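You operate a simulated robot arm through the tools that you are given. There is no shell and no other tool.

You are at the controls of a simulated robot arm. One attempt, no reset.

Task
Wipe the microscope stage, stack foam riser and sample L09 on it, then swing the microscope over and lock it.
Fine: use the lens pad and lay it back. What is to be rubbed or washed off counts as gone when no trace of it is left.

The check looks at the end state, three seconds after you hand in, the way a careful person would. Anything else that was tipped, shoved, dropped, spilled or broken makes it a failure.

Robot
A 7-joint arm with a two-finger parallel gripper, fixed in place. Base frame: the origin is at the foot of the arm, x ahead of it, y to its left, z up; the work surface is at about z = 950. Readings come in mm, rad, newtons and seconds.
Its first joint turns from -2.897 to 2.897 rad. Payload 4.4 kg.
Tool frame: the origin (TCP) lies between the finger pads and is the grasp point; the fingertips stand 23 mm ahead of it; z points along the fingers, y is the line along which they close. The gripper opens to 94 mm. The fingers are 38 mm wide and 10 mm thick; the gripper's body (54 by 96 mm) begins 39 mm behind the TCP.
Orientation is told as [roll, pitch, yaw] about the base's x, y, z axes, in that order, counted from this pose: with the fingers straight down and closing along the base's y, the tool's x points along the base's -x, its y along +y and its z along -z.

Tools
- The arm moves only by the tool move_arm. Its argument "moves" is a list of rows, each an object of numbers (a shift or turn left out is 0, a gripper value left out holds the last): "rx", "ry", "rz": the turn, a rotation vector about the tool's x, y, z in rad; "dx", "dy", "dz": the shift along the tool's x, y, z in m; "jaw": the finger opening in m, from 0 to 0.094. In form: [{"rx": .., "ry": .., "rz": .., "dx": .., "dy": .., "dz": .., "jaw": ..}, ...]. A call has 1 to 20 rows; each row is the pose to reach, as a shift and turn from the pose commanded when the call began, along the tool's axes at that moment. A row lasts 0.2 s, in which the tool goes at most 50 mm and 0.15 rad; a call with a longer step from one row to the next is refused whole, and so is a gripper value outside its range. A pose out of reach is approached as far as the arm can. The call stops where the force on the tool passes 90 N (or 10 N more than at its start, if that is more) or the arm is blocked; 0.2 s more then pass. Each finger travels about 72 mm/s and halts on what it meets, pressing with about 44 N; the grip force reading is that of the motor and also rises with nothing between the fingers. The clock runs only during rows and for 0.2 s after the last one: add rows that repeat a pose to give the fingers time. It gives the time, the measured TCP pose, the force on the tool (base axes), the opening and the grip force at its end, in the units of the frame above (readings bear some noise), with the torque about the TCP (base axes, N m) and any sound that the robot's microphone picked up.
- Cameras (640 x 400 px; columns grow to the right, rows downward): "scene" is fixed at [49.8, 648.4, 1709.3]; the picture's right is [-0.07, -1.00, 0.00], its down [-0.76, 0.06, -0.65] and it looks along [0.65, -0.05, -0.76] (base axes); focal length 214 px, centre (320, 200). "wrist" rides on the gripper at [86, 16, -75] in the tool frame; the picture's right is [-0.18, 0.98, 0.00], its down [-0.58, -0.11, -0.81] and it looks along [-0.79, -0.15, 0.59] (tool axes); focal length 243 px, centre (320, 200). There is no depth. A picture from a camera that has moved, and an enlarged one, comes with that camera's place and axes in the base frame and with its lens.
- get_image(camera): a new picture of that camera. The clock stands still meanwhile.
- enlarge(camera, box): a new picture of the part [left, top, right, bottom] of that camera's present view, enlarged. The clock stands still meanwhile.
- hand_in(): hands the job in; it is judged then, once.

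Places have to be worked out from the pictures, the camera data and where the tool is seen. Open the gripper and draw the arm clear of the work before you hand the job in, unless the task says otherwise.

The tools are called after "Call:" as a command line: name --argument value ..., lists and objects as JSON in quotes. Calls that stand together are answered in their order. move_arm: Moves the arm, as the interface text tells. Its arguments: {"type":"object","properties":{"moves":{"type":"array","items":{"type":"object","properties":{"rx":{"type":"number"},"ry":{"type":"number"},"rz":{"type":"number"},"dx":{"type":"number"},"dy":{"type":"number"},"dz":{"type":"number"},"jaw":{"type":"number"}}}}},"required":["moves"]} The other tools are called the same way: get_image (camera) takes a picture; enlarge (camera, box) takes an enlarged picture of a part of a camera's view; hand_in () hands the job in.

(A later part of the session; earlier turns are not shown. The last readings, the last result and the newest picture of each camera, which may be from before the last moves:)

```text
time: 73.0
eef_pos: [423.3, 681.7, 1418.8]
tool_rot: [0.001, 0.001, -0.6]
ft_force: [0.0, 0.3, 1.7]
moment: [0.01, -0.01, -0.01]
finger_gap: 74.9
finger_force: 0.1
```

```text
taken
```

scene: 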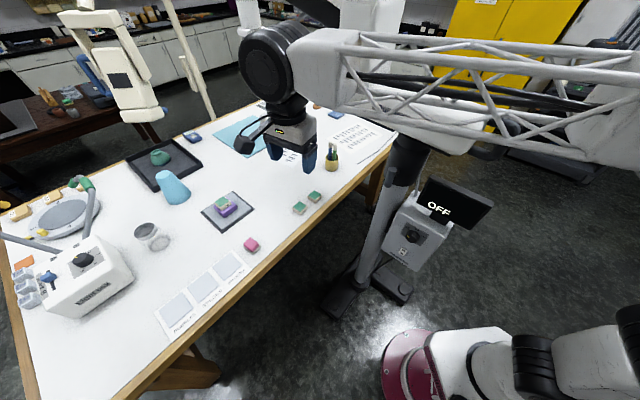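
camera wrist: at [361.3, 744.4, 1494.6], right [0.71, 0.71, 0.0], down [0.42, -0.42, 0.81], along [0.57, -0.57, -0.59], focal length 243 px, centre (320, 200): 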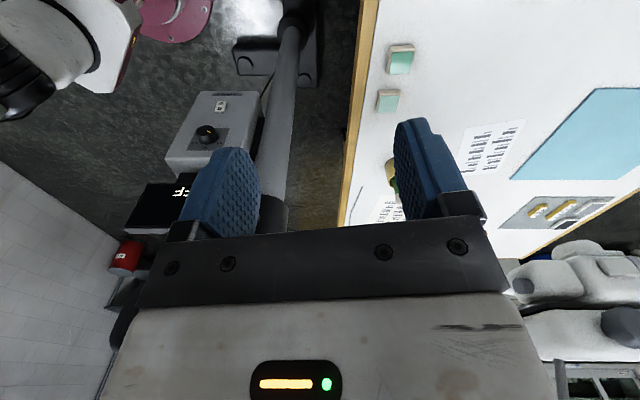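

The microscope is hidden behind the gripper from here. I move higher and nearer to it so that handle and lock lever come in front of the camera.

Call:
move_arm --moves '[{"dx": -0.011, "dy": -0.032, "dz": -0.025, "rz": 0.037}, {"dx": -0.022, "dy": -0.064, "dz": -0.05, "rz": 0.075}, {"dx": -0.033, "dy": -0.097, "dz": -0.075, "rz": 0.112}, {"dx": -0.044, "dy": -0.129, "dz": -0.1, "rz": 0.15}, {"dx": -0.055, "dy": -0.161, "dz": -0.125, "rz": 0.187}, {"dx": -0.066, "dy": -0.193, "dz": -0.15, "rz": 0.225}, {"dx": -0.077, "dy": -0.225, "dz": -0.175, "rz": 0.262}, {"dx": -0.088, "dy": -0.257, "dz": -0.2, "rz": 0.3}, {"dx": -0.088, "dy": -0.257, "dz": -0.2, "rz": 0.3}]'

Call:
get_image --camera "wrist"

Call:
get_image --camera "scene"

```text
time: 75.0
eef_pos: [346.5, 419.4, 1618.4]
tool_rot: [-0.001, 0.001, -0.901]
ft_force: [-0.2, 0.5, -0.2]
moment: [0.01, -0.01, -0.02]
finger_gap: 75.2
finger_force: 0.0
```

```text
taken
camera wrist: at [305.1, 497.0, 1692.1], right [0.88, 0.47, 0.0], down [0.28, -0.52, 0.81], along [0.38, -0.71, -0.59], focal length 243 px, centre (320, 200)
```

wrist: 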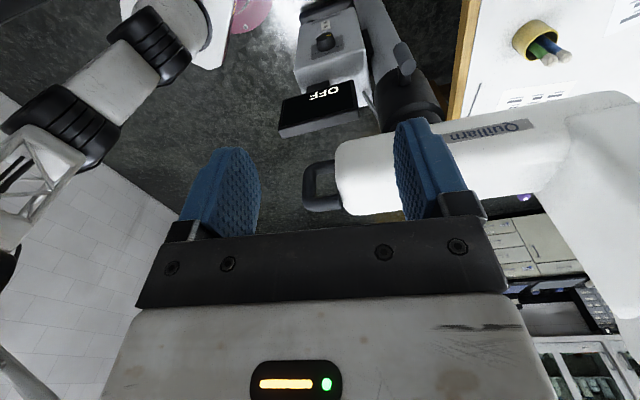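

```text
taken
```

scene: 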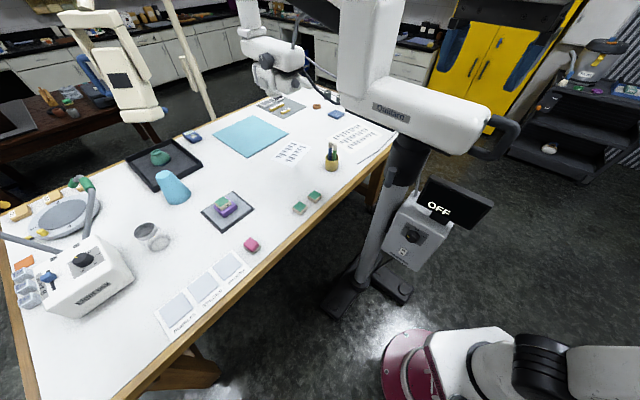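

Now both handle and lock lever are in view. I enlarge them.

Call:
enlarge --camera "wrist" --box '[250, 0, 570, 230]'

Call:
enlarge --camera "wrist" --box '[360, 20, 460, 130]'

Call:
enlarge --camera "scene" --box '[380, 80, 530, 200]'

Call:
enlarge --camera "scene" --box '[220, 0, 420, 130]'

Call:
enlarge --camera "scene" --box '[370, 140, 430, 200]'

Call:
enlarge --camera "wrist" --box '[280, 130, 380, 230]'

```text
1.74 times, centred on (410, 115) of wrist
camera zoom: at [305.1, 497.0, 1692.1], right [0.88, 0.47, 0.0], down [0.28, -0.52, 0.81], along [0.38, -0.71, -0.59], focal length 422 px, centre (164, 348)
```

zoom: 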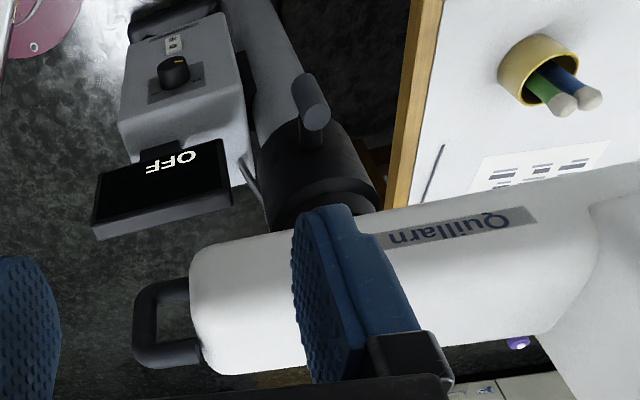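

```text
3.64 times, centred on (410, 75) of wrist
camera zoom: at [305.1, 497.0, 1692.1], right [0.88, 0.47, 0.0], down [0.28, -0.52, 0.81], along [0.38, -0.71, -0.59], focal length 882 px, centre (-7, 654)
```

zoom: 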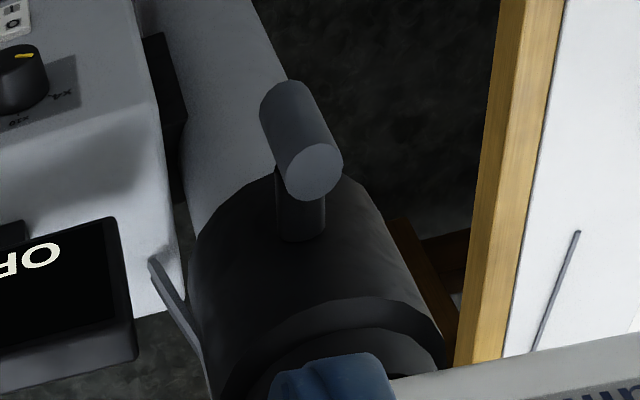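

```text
3.33 times, centred on (455, 140) of scene
camera zoom: at [49.8, 648.4, 1709.3], right [-0.07, -1.0, 0.0], down [-0.76, 0.06, -0.65], along [0.65, -0.05, -0.76], focal length 715 px, centre (-130, 400)
```

zoom: 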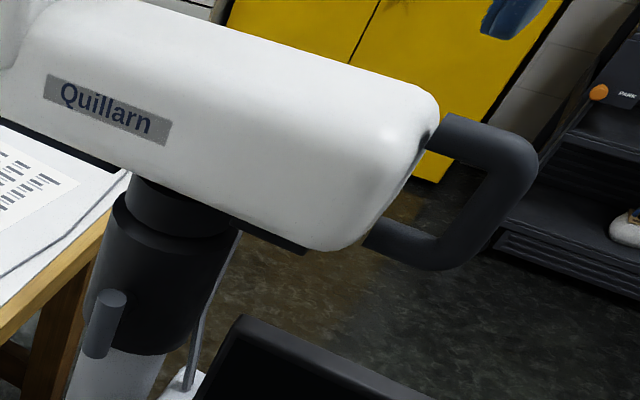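

```text
3.08 times, centred on (320, 65) of scene
camera zoom: at [49.8, 648.4, 1709.3], right [-0.07, -1.0, 0.0], down [-0.76, 0.06, -0.65], along [0.65, -0.05, -0.76], focal length 660 px, centre (320, 615)
```

zoom: 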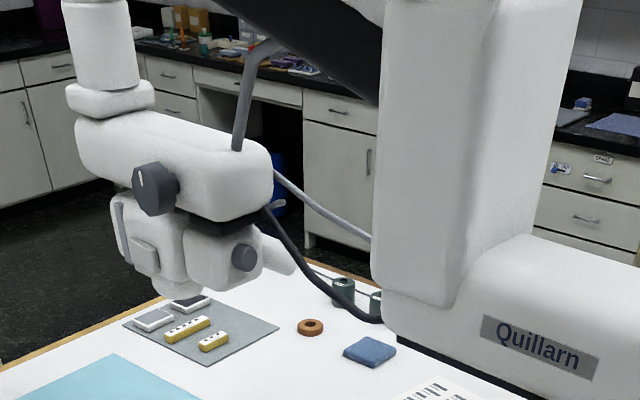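

```text
6.67 times, centred on (400, 170) of scene
camera zoom: at [49.8, 648.4, 1709.3], right [-0.07, -1.0, 0.0], down [-0.76, 0.06, -0.65], along [0.65, -0.05, -0.76], focal length 1430 px, centre (-213, 400)
```

zoom: 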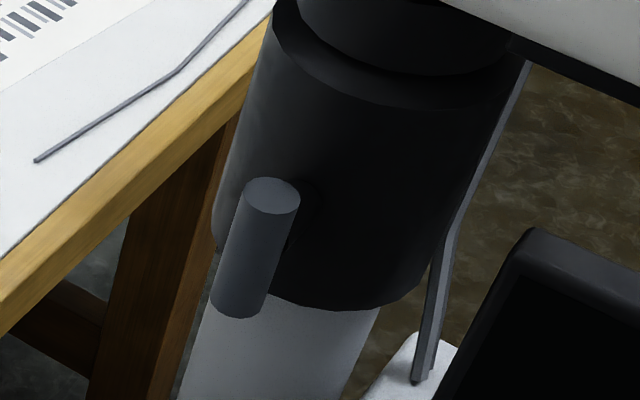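

```text
4.00 times, centred on (330, 180) of wrist
camera zoom: at [305.1, 497.0, 1692.1], right [0.88, 0.47, 0.0], down [0.28, -0.52, 0.81], along [0.38, -0.71, -0.59], focal length 970 px, centre (280, 280)
```

zoom: 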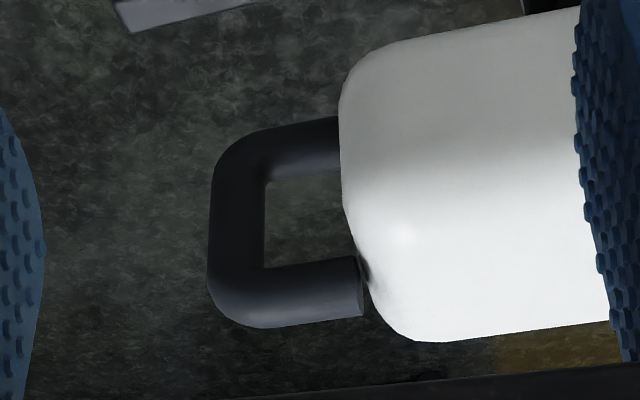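

Triangulating: the handle's outer bar is vertical at about (444, 199), z 1387–1457, and the T lever's bar is vertical at about (520, 398), z 1222–1282, on a radial stalk from the collar around the column at about (614, 298). I need the microscope head's position next, so I move and tilt the camera toward it.

Call:
move_arm --moves '[{"dx": 0.0194, "dy": 0.032, "rz": -0.14}, {"dx": 0.0389, "dy": 0.064, "rz": -0.28}, {"dx": 0.0583, "dy": 0.096, "rz": -0.42}, {"dx": 0.0778, "dy": 0.128, "rz": -0.56}, {"dx": 0.0972, "dy": 0.16, "rz": -0.7}, {"dx": 0.1166, "dy": 0.192, "rz": -0.84}, {"dx": 0.136, "dy": 0.224, "rz": -0.98}, {"dx": 0.1555, "dy": 0.256, "rz": -1.12}, {"dx": 0.1555, "dy": 0.256, "rz": -1.12}]'

Call:
move_arm --moves '[{"ry": -0.14}, {"ry": -0.28}, {"ry": -0.42}, {"ry": -0.55}, {"ry": -0.55}]'

Call:
get_image --camera "wrist"

Call:
get_image --camera "scene"

```text
time: 77.0
eef_pos: [449.9, 699.1, 1621.3]
tool_rot: [0.002, 0.0, 0.222]
ft_force: [0.4, -0.2, -0.4]
moment: [-0.01, -0.01, 0.01]
finger_gap: 75.0
finger_force: 0.0
```

```text
time: 78.2
eef_pos: [451.0, 700.4, 1620.6]
tool_rot: [0.0, -0.55, 0.22]
ft_force: [-0.3, 0.4, -0.6]
moment: [-0.01, -0.01, 0.0]
finger_gap: 75.2
finger_force: 0.0
```

```text
taken
camera wrist: at [339.3, 692.0, 1638.3], right [-0.06, 0.99, 0.1], down [0.1, -0.09, 0.99], along [0.99, 0.07, -0.09], focal length 243 px, centre (320, 200)
```

wrist: 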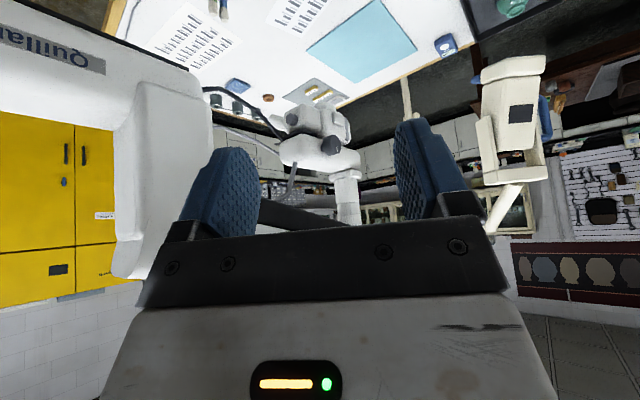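

```text
taken
```

scene: 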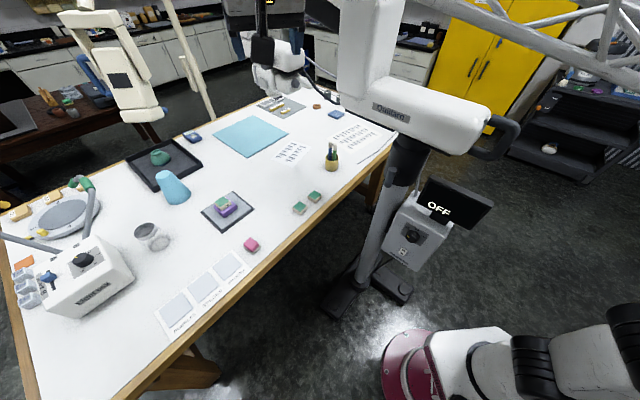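

Call:
enlarge --camera "wrist" --box '[200, 60, 440, 230]'

Call:
enlarge --camera "wrist" --box '[0, 0, 220, 290]'

```text
2.35 times, centred on (320, 145) of wrist
camera zoom: at [339.3, 692.0, 1638.3], right [-0.06, 0.99, 0.1], down [0.1, -0.09, 0.99], along [0.99, 0.07, -0.09], focal length 571 px, centre (320, 329)
```

zoom: 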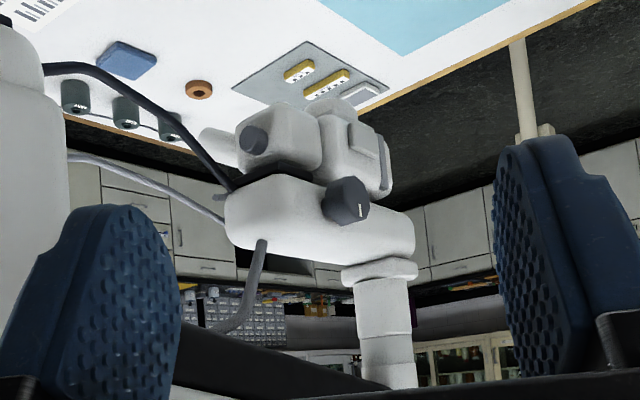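

```text
1.38 times, centred on (110, 145) of wrist
camera zoom: at [339.3, 692.0, 1638.3], right [-0.06, 0.99, 0.1], down [0.1, -0.09, 0.99], along [0.99, 0.07, -0.09], focal length 335 px, centre (610, 276)
```

zoom: 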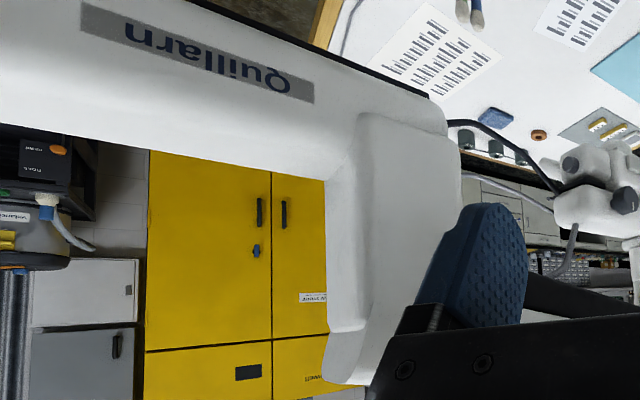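

I need a wider baseline to fix the head's position, so I untilt, move to the far side above the table, and look back at the head from there.

Call:
move_arm --moves '[{"ry": 0.14}, {"ry": 0.28}, {"ry": 0.42}, {"ry": 0.55}]'

Call:
move_arm --moves '[{"dx": -0.0188, "dy": 0.0219, "dz": 0.0336, "rz": 0.045}, {"dx": -0.0375, "dy": 0.0438, "dz": 0.067, "rz": 0.09}, {"dx": -0.0563, "dy": 0.0656, "dz": 0.101, "rz": 0.134}, {"dx": -0.0751, "dy": 0.0875, "dz": 0.135, "rz": 0.178}, {"dx": -0.0939, "dy": 0.1094, "dz": 0.168, "rz": 0.223}, {"dx": -0.1126, "dy": 0.1313, "dz": 0.202, "rz": 0.267}, {"dx": -0.1314, "dy": 0.1532, "dz": 0.235, "rz": 0.312}, {"dx": -0.1502, "dy": 0.1751, "dz": 0.269, "rz": 0.356}, {"dx": -0.169, "dy": 0.197, "dz": 0.303, "rz": 0.4}, {"dx": -0.1877, "dy": 0.2188, "dz": 0.336, "rz": 0.445}, {"dx": -0.2065, "dy": 0.2407, "dz": 0.37, "rz": 0.49}, {"dx": -0.2065, "dy": 0.2407, "dz": 0.37, "rz": 0.49}]'

Call:
move_arm --moves '[{"ry": -0.14}, {"ry": -0.28}, {"ry": -0.42}, {"ry": -0.56}, {"ry": -0.7}, {"ry": -0.82}, {"ry": -0.94}, {"ry": -0.94}]'

Call:
get_image --camera "wrist"

Call:
get_image --camera "scene"

```text
time: 79.2
eef_pos: [452.1, 700.4, 1620.7]
tool_rot: [0.001, -0.001, 0.222]
ft_force: [0.4, -0.9, 0.4]
moment: [0.04, 0.0, 0.01]
finger_gap: 75.0
finger_force: 0.0
```

```text
time: 81.8
eef_pos: [597.8, 979.8, 1246.6]
tool_rot: [0.0, 0.001, -0.27]
ft_force: [0.6, 0.3, -0.3]
moment: [0.03, 0.0, -0.02]
finger_gap: 75.0
finger_force: 0.0
```

```text
time: 83.6
eef_pos: [601.1, 980.5, 1248.7]
tool_rot: [0.001, -0.941, -0.268]
ft_force: [0.9, 1.1, 0.3]
moment: [0.0, 0.0, 0.04]
finger_gap: 74.8
finger_force: 0.1
```

```text
taken
camera wrist: at [498.9, 1026.0, 1223.8], right [0.37, 0.92, 0.15], down [-0.33, -0.02, 0.94], along [0.87, -0.39, 0.29], focal length 243 px, centre (320, 200)
```

wrist: 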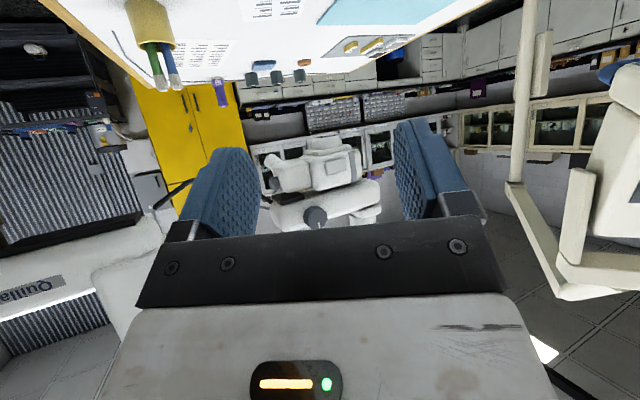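

```text
taken
```

scene: 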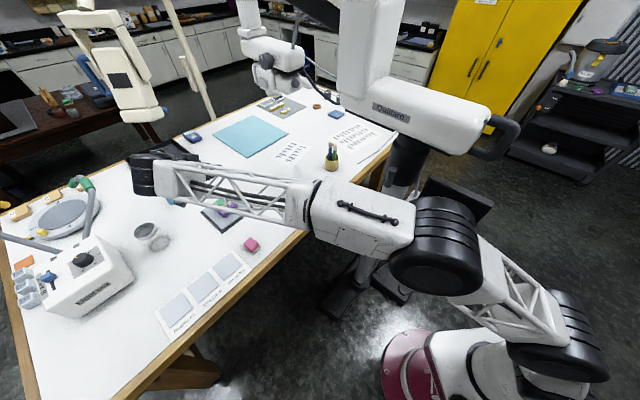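

Call:
enlarge --camera "wrist" --box '[240, 100, 400, 240]'

Call:
enlarge --camera "scene" --box '[230, 20, 330, 110]'

Call:
enlarge --camera "scene" --box '[370, 150, 520, 300]'

```text
2.86 times, centred on (320, 170) of wrist
camera zoom: at [498.9, 1026.0, 1223.8], right [0.37, 0.92, 0.15], down [-0.33, -0.02, 0.94], along [0.87, -0.39, 0.29], focal length 693 px, centre (320, 286)
```

zoom: 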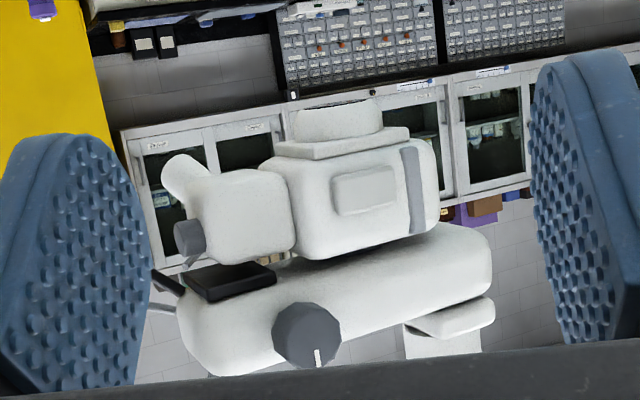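

```text
4.44 times, centred on (280, 65) of scene
camera zoom: at [49.8, 648.4, 1709.3], right [-0.07, -1.0, 0.0], down [-0.76, 0.06, -0.65], along [0.65, -0.05, -0.76], focal length 953 px, centre (498, 800)
```

zoom: 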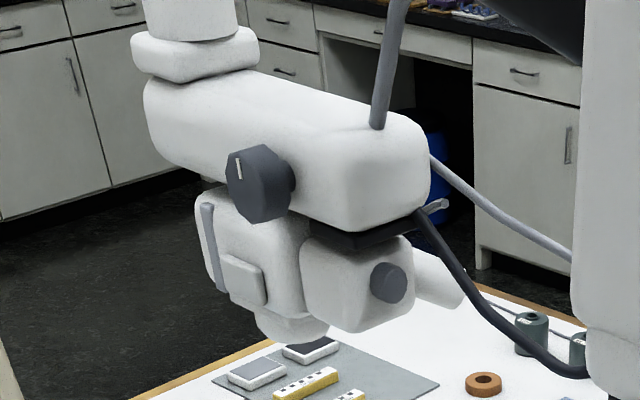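

```text
2.67 times, centred on (445, 225) of scene
camera zoom: at [49.8, 648.4, 1709.3], right [-0.07, -1.0, 0.0], down [-0.76, 0.06, -0.65], along [0.65, -0.05, -0.76], focal length 572 px, centre (-13, 133)
```

zoom: 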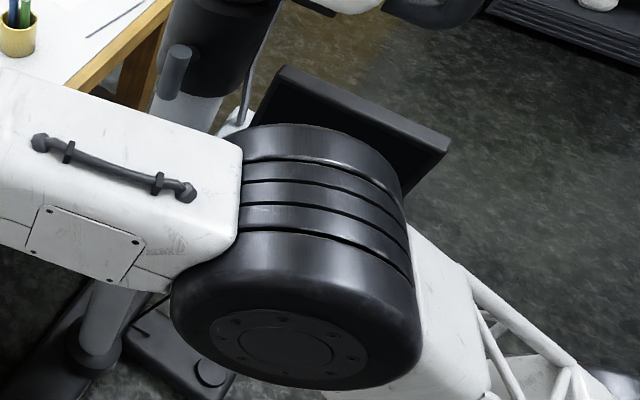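

Good two-view fix: the objective's lower end is at about (1120, 794, 1258), so the head must swing roughly 42° counter-clockwise about the column at about (590, 313) to come over the sample at (664, 1020). I'll grip the D-handle from above with the tool pointing down. First I untilt and travel at safe height.

Call:
move_arm --moves '[{"ry": 0.14}, {"ry": 0.28}, {"ry": 0.42}, {"ry": 0.56}, {"ry": 0.7}, {"ry": 0.82}, {"ry": 0.94}]'

Call:
move_arm --moves '[{"dx": 0.014, "dy": -0.024, "dz": -0.039}, {"dx": 0.028, "dy": -0.048, "dz": -0.078}, {"dx": 0.042, "dy": -0.072, "dz": -0.117}, {"dx": 0.056, "dy": -0.096, "dz": -0.156}, {"dx": 0.07, "dy": -0.12, "dz": -0.195}, {"dx": 0.084, "dy": -0.144, "dz": -0.234}, {"dx": 0.098, "dy": -0.168, "dz": -0.273}, {"dx": 0.112, "dy": -0.192, "dz": -0.312}, {"dx": 0.126, "dy": -0.216, "dz": -0.351}, {"dx": 0.14, "dy": -0.24, "dz": -0.39}, {"dx": 0.14, "dy": -0.24, "dz": -0.39}]'

```text
time: 85.2
eef_pos: [602.1, 980.4, 1250.5]
tool_rot: [0.001, 0.002, -0.269]
ft_force: [0.1, 0.1, 0.1]
moment: [-0.01, -0.02, 0.06]
finger_gap: 75.1
finger_force: 0.1
```

```text
time: 87.6
eef_pos: [404.5, 786.3, 1643.6]
tool_rot: [0.0, -0.001, -0.27]
ft_force: [0.0, 0.9, 0.6]
moment: [0.0, -0.01, 0.01]
finger_gap: 74.9
finger_force: 0.0
```

Call:
move_arm --moves '[{"dx": -0.0044, "dy": -0.046, "rz": -0.115}, {"dx": -0.0088, "dy": -0.092, "rz": -0.23}, {"dx": -0.0133, "dy": -0.139, "rz": -0.345}, {"dx": -0.0177, "dy": -0.185, "rz": -0.46}, {"dx": -0.0221, "dy": -0.231, "rz": -0.575}, {"dx": -0.0266, "dy": -0.278, "rz": -0.69}, {"dx": -0.031, "dy": -0.324, "rz": -0.805}, {"dx": -0.0354, "dy": -0.37, "rz": -0.92}, {"dx": -0.0354, "dy": -0.37, "rz": -0.92}]'

Call:
get_image --camera "scene"

Call:
get_image --camera "wrist"

```text
time: 89.6
eef_pos: [338.6, 418.1, 1640.1]
tool_rot: [0.001, -0.001, 0.652]
ft_force: [0.4, -0.8, 0.2]
moment: [0.03, 0.01, 0.0]
finger_gap: 74.8
finger_force: 0.0
```

```text
taken
```

scene: 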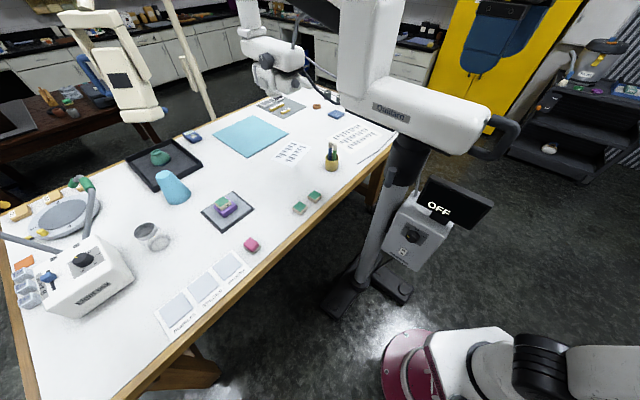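

```text
taken
camera wrist: at [260.0, 378.4, 1714.0], right [-0.45, 0.89, 0.0], down [0.53, 0.27, 0.81], along [0.72, 0.36, -0.59], focal length 243 px, centre (320, 200)
```

wrist: 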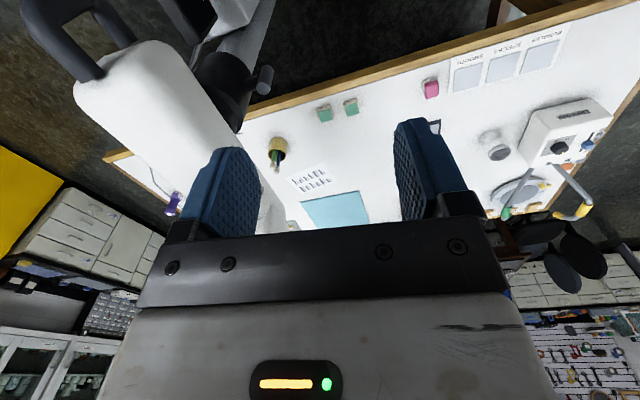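

Call:
move_arm --moves '[{"dx": 0.017, "dy": -0.039, "dz": 0.006}, {"dx": 0.034, "dy": -0.078, "dz": 0.013}, {"dx": 0.051, "dy": -0.117, "dz": 0.02}, {"dx": 0.068, "dy": -0.156, "dz": 0.026}, {"dx": 0.085, "dy": -0.195, "dz": 0.033}, {"dx": 0.102, "dy": -0.234, "dz": 0.04}, {"dx": 0.102, "dy": -0.234, "dz": 0.04}]'

Call:
get_image --camera "wrist"

Call:
get_image --camera "scene"

Call:
enlarge --camera "wrist" --box '[200, 0, 440, 150]'

```text
time: 91.2
eef_pos: [397.5, 173.3, 1598.5]
tool_rot: [0.001, -0.001, 0.65]
ft_force: [-0.1, -0.2, 0.2]
moment: [0.0, 0.01, -0.01]
finger_gap: 75.1
finger_force: 0.1
```

```text
taken
camera wrist: at [319.4, 134.1, 1673.9], right [-0.45, 0.89, 0.0], down [0.53, 0.27, 0.81], along [0.72, 0.36, -0.59], focal length 243 px, centre (320, 200)
```

wrist: 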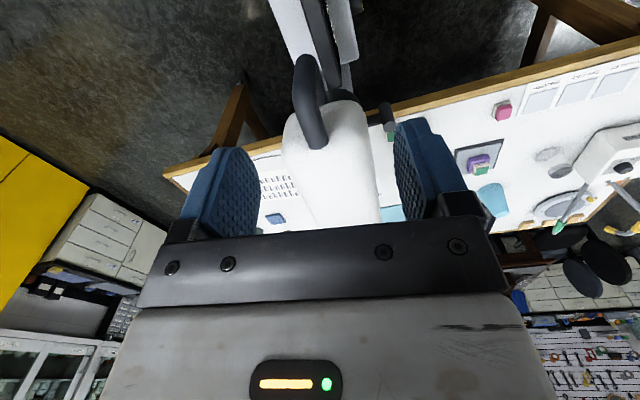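

```text
taken
```

scene: 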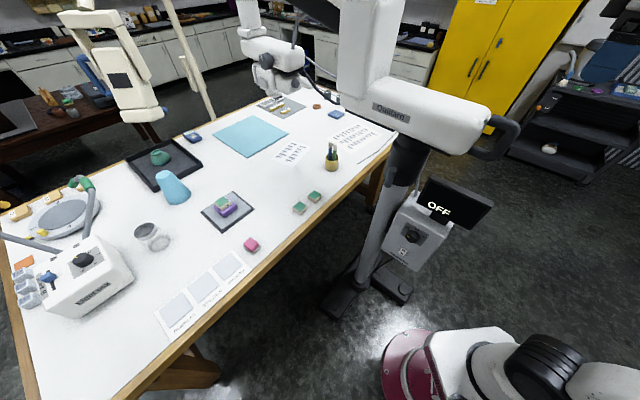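

```text
2.67 times, centred on (320, 75) of wrist
camera zoom: at [319.4, 134.1, 1673.9], right [-0.45, 0.89, 0.0], down [0.53, 0.27, 0.81], along [0.72, 0.36, -0.59], focal length 647 px, centre (320, 533)
```

zoom: 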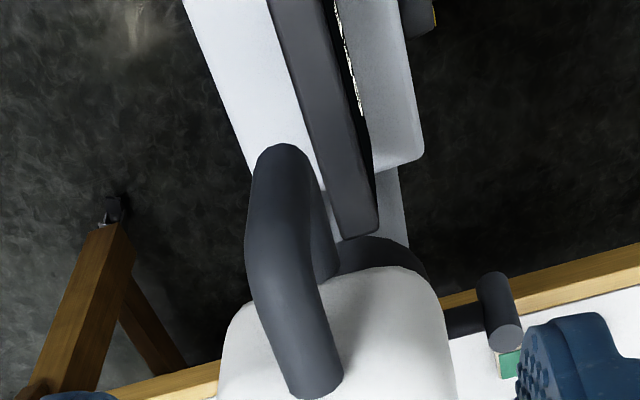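

Clear view from above: the D-handle plane points along ~42°, with its outer bar at about (453, 185), upper bar at z≈1447. I move over it with yaw 0.74 and stop at z≈1520 to check alignment.

Call:
move_arm --moves '[{"dx": -0.02, "dy": -0.008, "rz": -0.03}, {"dx": -0.04, "dy": -0.016, "rz": -0.06}, {"dx": -0.0583, "dy": -0.0233, "rz": -0.09, "dz": 0.02}, {"dx": -0.0583, "dy": -0.0233, "rz": -0.09, "dz": 0.05}, {"dx": -0.0583, "dy": -0.0233, "rz": -0.09, "dz": 0.078}, {"dx": -0.0583, "dy": -0.0233, "rz": -0.09, "dz": 0.078}]'

Call:
get_image --camera "wrist"

Call:
enlarge --camera "wrist" --box '[220, 50, 420, 220]'

Call:
enlarge --camera "scene" --box '[400, 50, 560, 170]'

```text
time: 92.6
eef_pos: [460.8, 188.9, 1520.4]
tool_rot: [0.0, 0.0, 0.74]
ft_force: [0.1, 0.8, 0.4]
moment: [0.02, -0.02, 0.01]
finger_gap: 75.0
finger_force: 0.0
```

```text
taken
camera wrist: at [386.3, 143.7, 1595.0], right [-0.53, 0.85, 0.0], down [0.5, 0.31, 0.81], along [0.69, 0.42, -0.59], focal length 243 px, centre (320, 200)
```

wrist: 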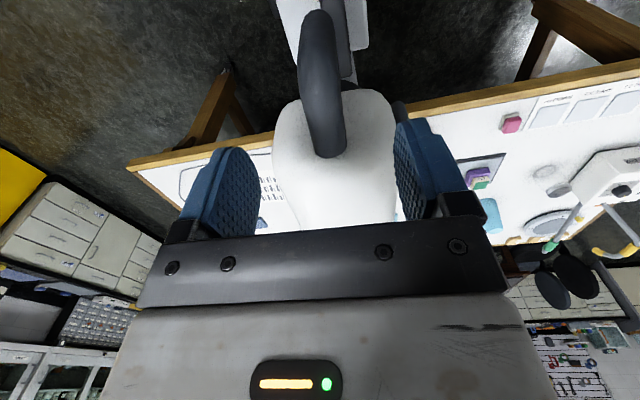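

```text
2.35 times, centred on (320, 135) of wrist
camera zoom: at [386.3, 143.7, 1595.0], right [-0.53, 0.85, 0.0], down [0.5, 0.31, 0.81], along [0.69, 0.42, -0.59], focal length 571 px, centre (320, 353)
```

zoom: 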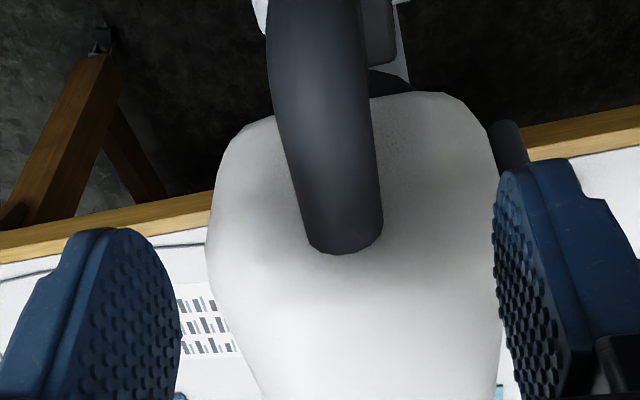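

```text
3.33 times, centred on (480, 110) of scene
camera zoom: at [49.8, 648.4, 1709.3], right [-0.07, -1.0, 0.0], down [-0.76, 0.06, -0.65], along [0.65, -0.05, -0.76], focal length 715 px, centre (-213, 500)
```

zoom: 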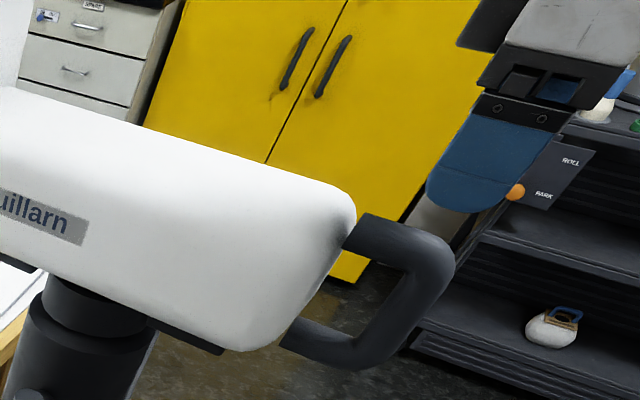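

Bar line needs a 4 mm shift and yaw 0.68. I correct and descend so the fingers straddle the upper bar.

Call:
move_arm --moves '[{"dy": 0.0041, "rz": 0.06}, {"dy": 0.0041, "rz": 0.06, "dz": 0.02}, {"dy": 0.0041, "rz": 0.06, "dz": 0.04}, {"dy": 0.0041, "rz": 0.06, "dz": 0.06}, {"dy": 0.0041, "rz": 0.06, "dz": 0.06}]'

Call:
get_image --camera "wrist"

Call:
enlarge --camera "scene" --box '[420, 80, 540, 180]'

```text
time: 93.8
eef_pos: [458.9, 191.8, 1459.4]
tool_rot: [0.001, 0.0, 0.68]
ft_force: [-0.1, 0.2, 0.1]
moment: [-0.03, -0.02, 0.0]
finger_gap: 75.0
finger_force: 0.1
```

```text
taken
camera wrist: at [381.7, 150.6, 1534.7], right [-0.48, 0.88, 0.0], down [0.52, 0.28, 0.81], along [0.71, 0.38, -0.59], focal length 243 px, centre (320, 200)
```

wrist: 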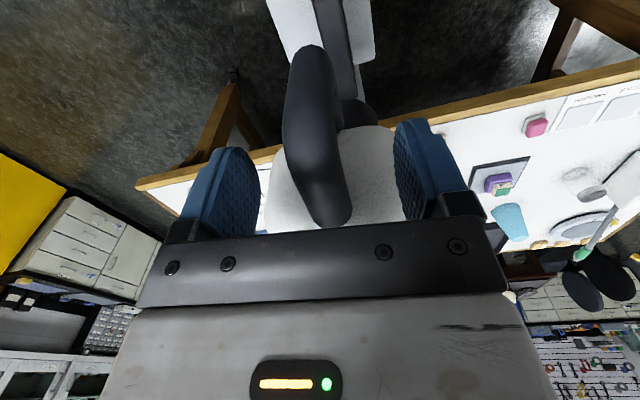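

```text
4.00 times, centred on (480, 130) of scene
camera zoom: at [49.8, 648.4, 1709.3], right [-0.07, -1.0, 0.0], down [-0.76, 0.06, -0.65], along [0.65, -0.05, -0.76], focal length 858 px, centre (-320, 480)
```

zoom: 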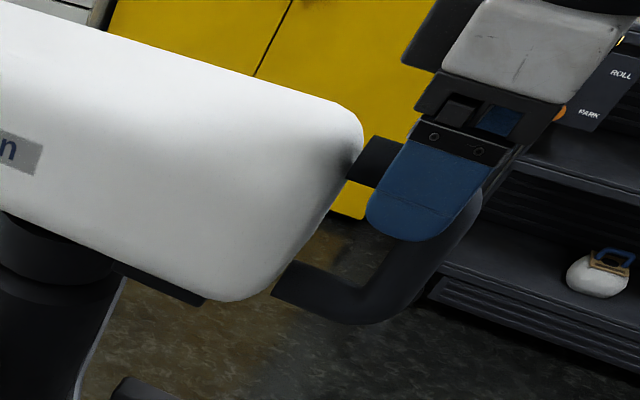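

Fingers straddle the bar. I go down 8 mm more and close on it.

Call:
move_arm --moves '[{"dz": 0.008}, {"dz": 0.008, "jaw": 0.055}, {"dz": 0.008, "jaw": 0.035}, {"dz": 0.008, "jaw": 0.018}, {"dz": 0.008, "jaw": 0.015}, {"dz": 0.008, "jaw": 0.015}]'

Call:
get_image --camera "wrist"

Call:
get_image --camera "scene"

```text
time: 95.2
eef_pos: [457.5, 192.5, 1452.2]
tool_rot: [0.0, -0.001, 0.68]
ft_force: [-18.3, 6.8, -3.8]
moment: [-0.36, -0.31, 1.83]
finger_gap: 27.0
finger_force: 45.2
```

```text
taken
camera wrist: at [380.5, 150.6, 1527.0], right [-0.48, 0.88, 0.0], down [0.52, 0.28, 0.81], along [0.71, 0.38, -0.59], focal length 243 px, centre (320, 200)
```

wrist: 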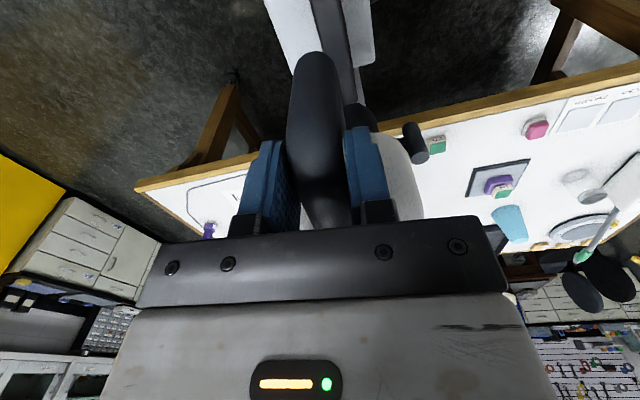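

```text
taken
```

scene: 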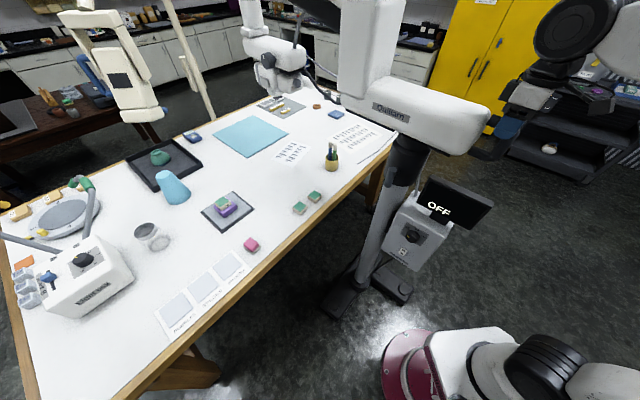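

Handle is gripped (27 mm). I try a small swing of 0.1 rad along the arc about the column to feel the resistance.

Call:
move_arm --moves '[{"dx": -0.0002, "dy": -0.0045, "rz": -0.025}, {"dx": -0.0005, "dy": -0.009, "rz": -0.05}, {"dx": -0.001, "dy": -0.0135, "rz": -0.075}, {"dx": -0.0015, "dy": -0.018, "rz": -0.1}, {"dx": -0.0015, "dy": -0.018, "rz": -0.1}]'

Call:
get_image --camera "scene"

Call:
get_image --camera "wrist"

```text
time: 96.4
eef_pos: [470.9, 179.2, 1452.2]
tool_rot: [-0.001, 0.002, 0.781]
ft_force: [-15.7, 0.9, -25.8]
moment: [-0.21, -0.3, 1.44]
finger_gap: 26.7
finger_force: 45.1
```

```text
taken
```

scene: 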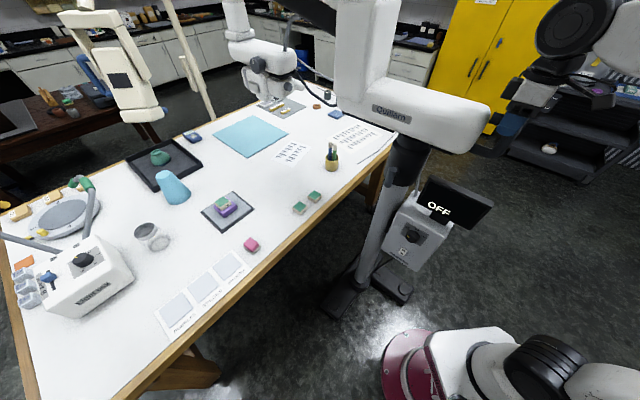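

```text
taken
camera wrist: at [397.2, 130.7, 1527.1], right [-0.56, 0.83, 0.0], down [0.49, 0.33, 0.81], along [0.67, 0.45, -0.59], focal length 243 px, centre (320, 200)
```

wrist: 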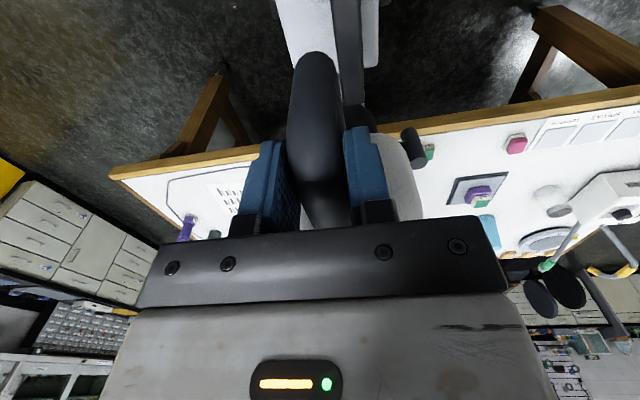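

The microscope swings freely with modest force. I continue along the arc by another 0.39 rad.

Call:
move_arm --moves '[{"dx": -0.0003, "dy": -0.0054, "rz": -0.03}, {"dx": -0.0007, "dy": -0.0108, "rz": -0.06}, {"dx": -0.0012, "dy": -0.0162, "rz": -0.09}, {"dx": -0.002, "dy": -0.0215, "rz": -0.12}, {"dx": -0.0028, "dy": -0.0268, "rz": -0.15}, {"dx": -0.0039, "dy": -0.0321, "rz": -0.18}, {"dx": -0.0051, "dy": -0.0374, "rz": -0.21}, {"dx": -0.0065, "dy": -0.0426, "rz": -0.24}, {"dx": -0.008, "dy": -0.0478, "rz": -0.27}, {"dx": -0.0097, "dy": -0.053, "rz": -0.3}, {"dx": -0.0115, "dy": -0.058, "rz": -0.33}, {"dx": -0.0135, "dy": -0.0631, "rz": -0.36}, {"dx": -0.0156, "dy": -0.068, "rz": -0.39}, {"dx": -0.0156, "dy": -0.068, "rz": -0.39}]'

Call:
get_image --camera "scene"

Call:
get_image --camera "wrist"

```text
time: 99.4
eef_pos: [529.1, 142.0, 1453.2]
tool_rot: [0.0, 0.001, 1.172]
ft_force: [13.8, 29.4, -46.5]
moment: [0.48, -0.63, 1.21]
finger_gap: 26.2
finger_force: 45.4
```

```text
taken
```

scene: 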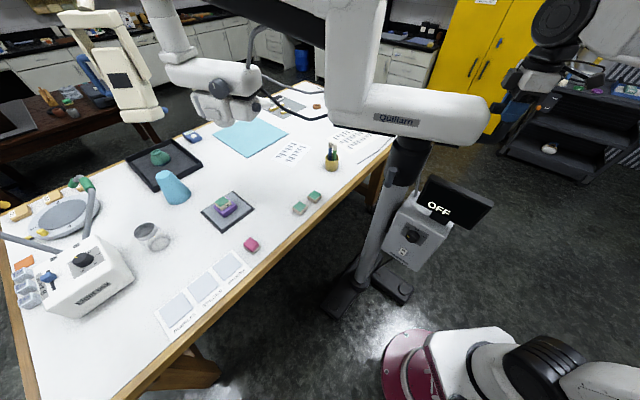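

```text
taken
camera wrist: at [480.0, 68.6, 1527.7], right [-0.83, 0.55, 0.0], down [0.33, 0.49, 0.81], along [0.45, 0.67, -0.59], focal length 243 px, centre (320, 200)
```

wrist: 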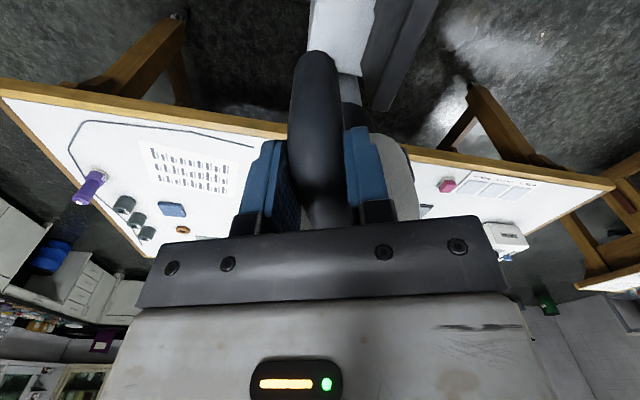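

Head is sweeping toward the stage with about 28° done. Radial load of ~30 N suggests my arc centre is slightly off, so I'll check where the objective is now.

Call:
enlarge --camera "scene" --box '[150, 30, 310, 150]'

Call:
enlarge --camera "scene" --box '[340, 50, 580, 220]'

```text
3.33 times, centred on (230, 90) of scene
camera zoom: at [49.8, 648.4, 1709.3], right [-0.07, -1.0, 0.0], down [-0.76, 0.06, -0.65], along [0.65, -0.05, -0.76], focal length 715 px, centre (620, 567)
```

zoom: 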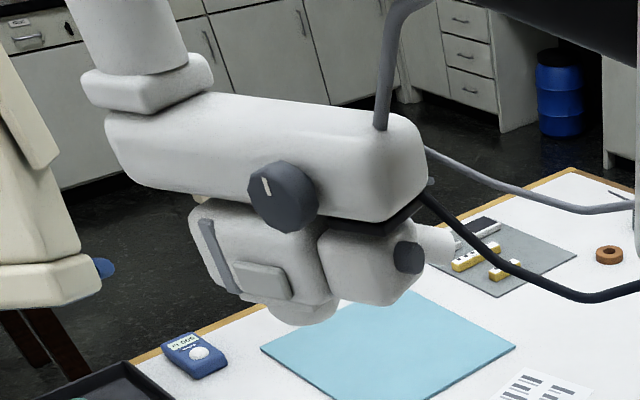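

```text
2.35 times, centred on (460, 135) of scene
camera zoom: at [49.8, 648.4, 1709.3], right [-0.07, -1.0, 0.0], down [-0.76, 0.06, -0.65], along [0.65, -0.05, -0.76], focal length 505 px, centre (-9, 353)
```

zoom: 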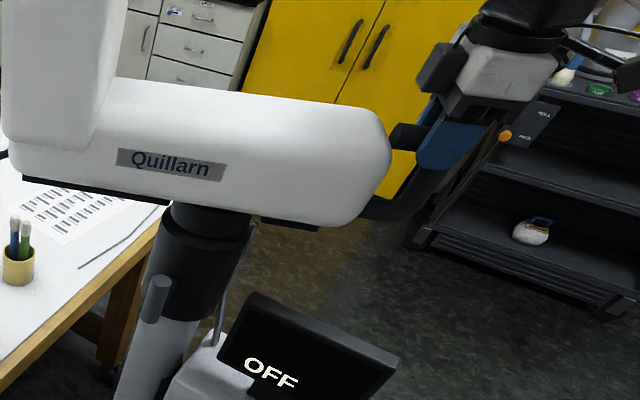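

Objective is now at about (864, 972), radius 715 from the column, which agrees well; roughly 16° remain to the sample. I continue 0.24 rad while easing the radial and vertical load.

Call:
move_arm --moves '[{"dx": -0.0018, "dy": -0.0054, "dz": 0.0015, "rz": -0.03}, {"dx": -0.0037, "dy": -0.0108, "dz": 0.003, "rz": -0.06}, {"dx": -0.0042, "dy": -0.0162, "dz": 0.003, "rz": -0.09}, {"dx": -0.005, "dy": -0.0215, "dz": 0.003, "rz": -0.12}, {"dx": -0.0058, "dy": -0.0268, "dz": 0.003, "rz": -0.15}, {"dx": -0.0069, "dy": -0.0321, "dz": 0.003, "rz": -0.18}, {"dx": -0.0081, "dy": -0.0374, "dz": 0.003, "rz": -0.21}, {"dx": -0.0095, "dy": -0.0426, "dz": 0.003, "rz": -0.24}, {"dx": -0.0095, "dy": -0.0426, "dz": 0.003, "rz": -0.24}]'

Call:
get_image --camera "scene"

Call:
enlarge --camera "scene" --box '[120, 60, 280, 220]'

```text
time: 101.4
eef_pos: [571.0, 132.0, 1452.5]
tool_rot: [-0.004, -0.001, 1.411]
ft_force: [2.0, -49.0, 51.1]
moment: [-0.71, 0.27, 0.05]
finger_gap: 26.0
finger_force: 45.1
```

```text
taken
```

scene: 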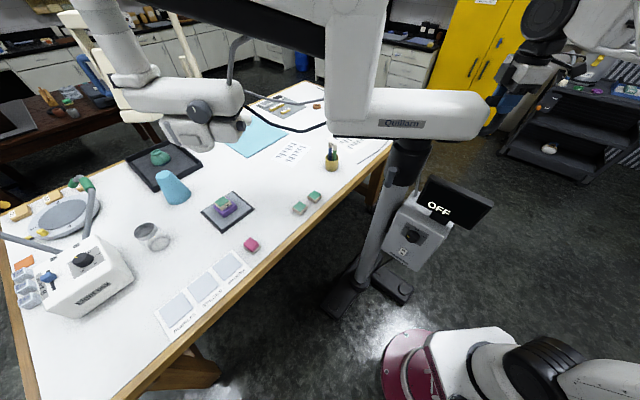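

```text
2.50 times, centred on (200, 140) of scene
camera zoom: at [49.8, 648.4, 1709.3], right [-0.07, -1.0, 0.0], down [-0.76, 0.06, -0.65], along [0.65, -0.05, -0.76], focal length 536 px, centre (620, 350)
```

zoom: 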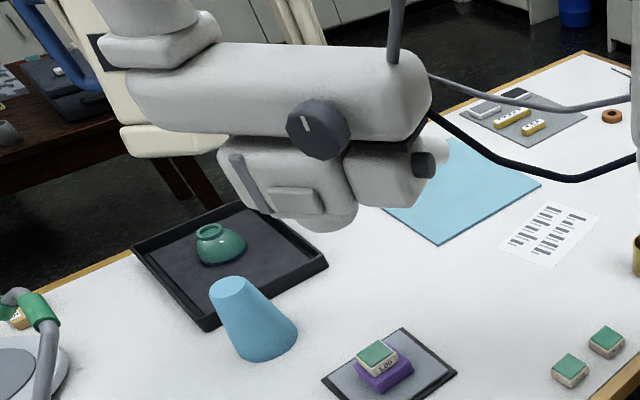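

Objective now at about (708, 1014); about 3.6° remain. Load flipped sign, so I take back half of the correction while finishing the arc.

Call:
move_arm --moves '[{"dx": 0.001, "dy": -0.0027, "dz": -0.001, "rz": -0.015}, {"dx": 0.0015, "dy": -0.0054, "dz": -0.0018, "rz": -0.03}, {"dx": 0.0013, "dy": -0.0083, "dz": -0.0018, "rz": -0.046}, {"dx": 0.0011, "dy": -0.0112, "dz": -0.0018, "rz": -0.062}, {"dx": 0.0011, "dy": -0.0112, "dz": -0.0018, "rz": -0.062}]'

Call:
get_image --camera "scene"

Call:
enlarge --camera "scene" --box '[120, 60, 280, 220]'

Call:
get_image --camera "wrist"

```text
time: 102.6
eef_pos: [582.1, 130.4, 1452.0]
tool_rot: [0.0, 0.0, 1.473]
ft_force: [9.3, -15.6, 36.3]
moment: [-0.03, 0.0, -0.41]
finger_gap: 25.8
finger_force: 44.6
```

```text
taken
```

scene: 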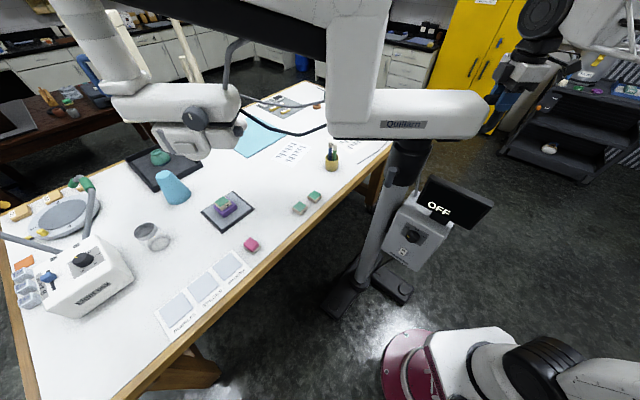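

```text
2.50 times, centred on (200, 140) of scene
camera zoom: at [49.8, 648.4, 1709.3], right [-0.07, -1.0, 0.0], down [-0.76, 0.06, -0.65], along [0.65, -0.05, -0.76], focal length 536 px, centre (620, 350)
```

zoom: 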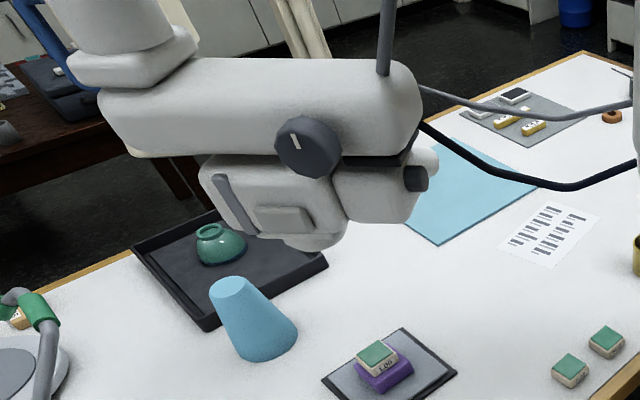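

```text
taken
camera wrist: at [557.9, 46.5, 1526.8], right [-0.96, 0.28, 0.0], down [0.16, 0.57, 0.81], along [0.23, 0.77, -0.59], focal length 243 px, centre (320, 200)
```

wrist: 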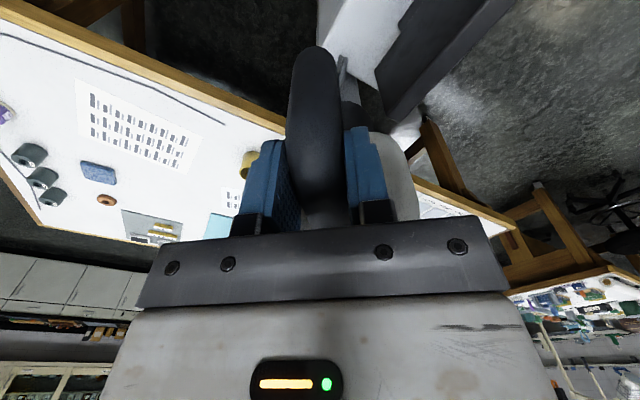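

Objective now projects to (666, 1023), right over the sample at (664, 1020). I open the jaws, rise off the handle and check that the head stays.

Call:
move_arm --moves '[{"jaw": 0.035}, {"jaw": 0.05}, {"jaw": 0.065}, {"jaw": 0.07}, {"jaw": 0.07}, {"dz": -0.03, "jaw": 0.07}, {"dz": -0.07, "jaw": 0.07}, {"dz": -0.11, "jaw": 0.07}, {"dz": -0.15, "jaw": 0.07}, {"dz": -0.15, "jaw": 0.07}]'

Call:
enlarge --camera "scene" --box '[120, 60, 280, 220]'

Call:
get_image --camera "wrist"

Call:
get_image --camera "scene"

```text
time: 104.8
eef_pos: [582.0, 134.4, 1601.3]
tool_rot: [0.0, 0.001, 1.472]
ft_force: [0.7, 0.9, 0.9]
moment: [-0.02, 0.02, -0.01]
finger_gap: 69.9
finger_force: 0.0
```

```text
2.50 times, centred on (200, 140) of scene
camera zoom: at [49.8, 648.4, 1709.3], right [-0.07, -1.0, 0.0], down [-0.76, 0.06, -0.65], along [0.65, -0.05, -0.76], focal length 536 px, centre (620, 350)
```

zoom: 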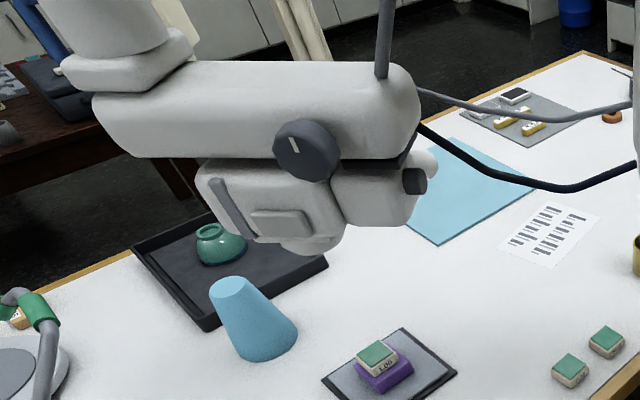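

```text
taken
camera wrist: at [558.0, 49.9, 1676.3], right [-0.96, 0.28, 0.0], down [0.17, 0.57, 0.81], along [0.23, 0.77, -0.59], focal length 243 px, centre (320, 200)
```

wrist: 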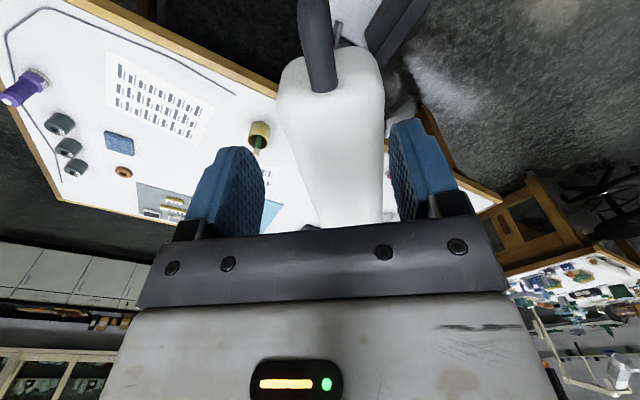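

```text
taken
```

scene: 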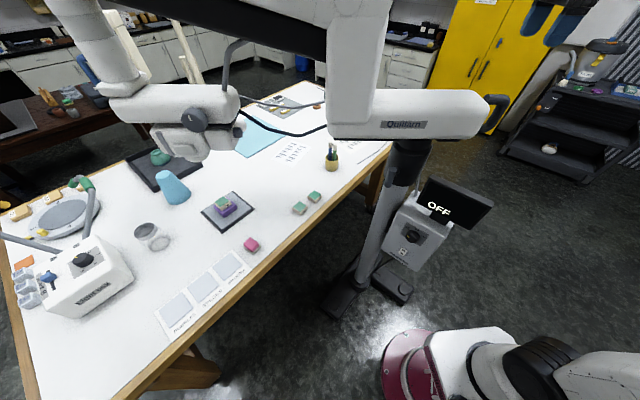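

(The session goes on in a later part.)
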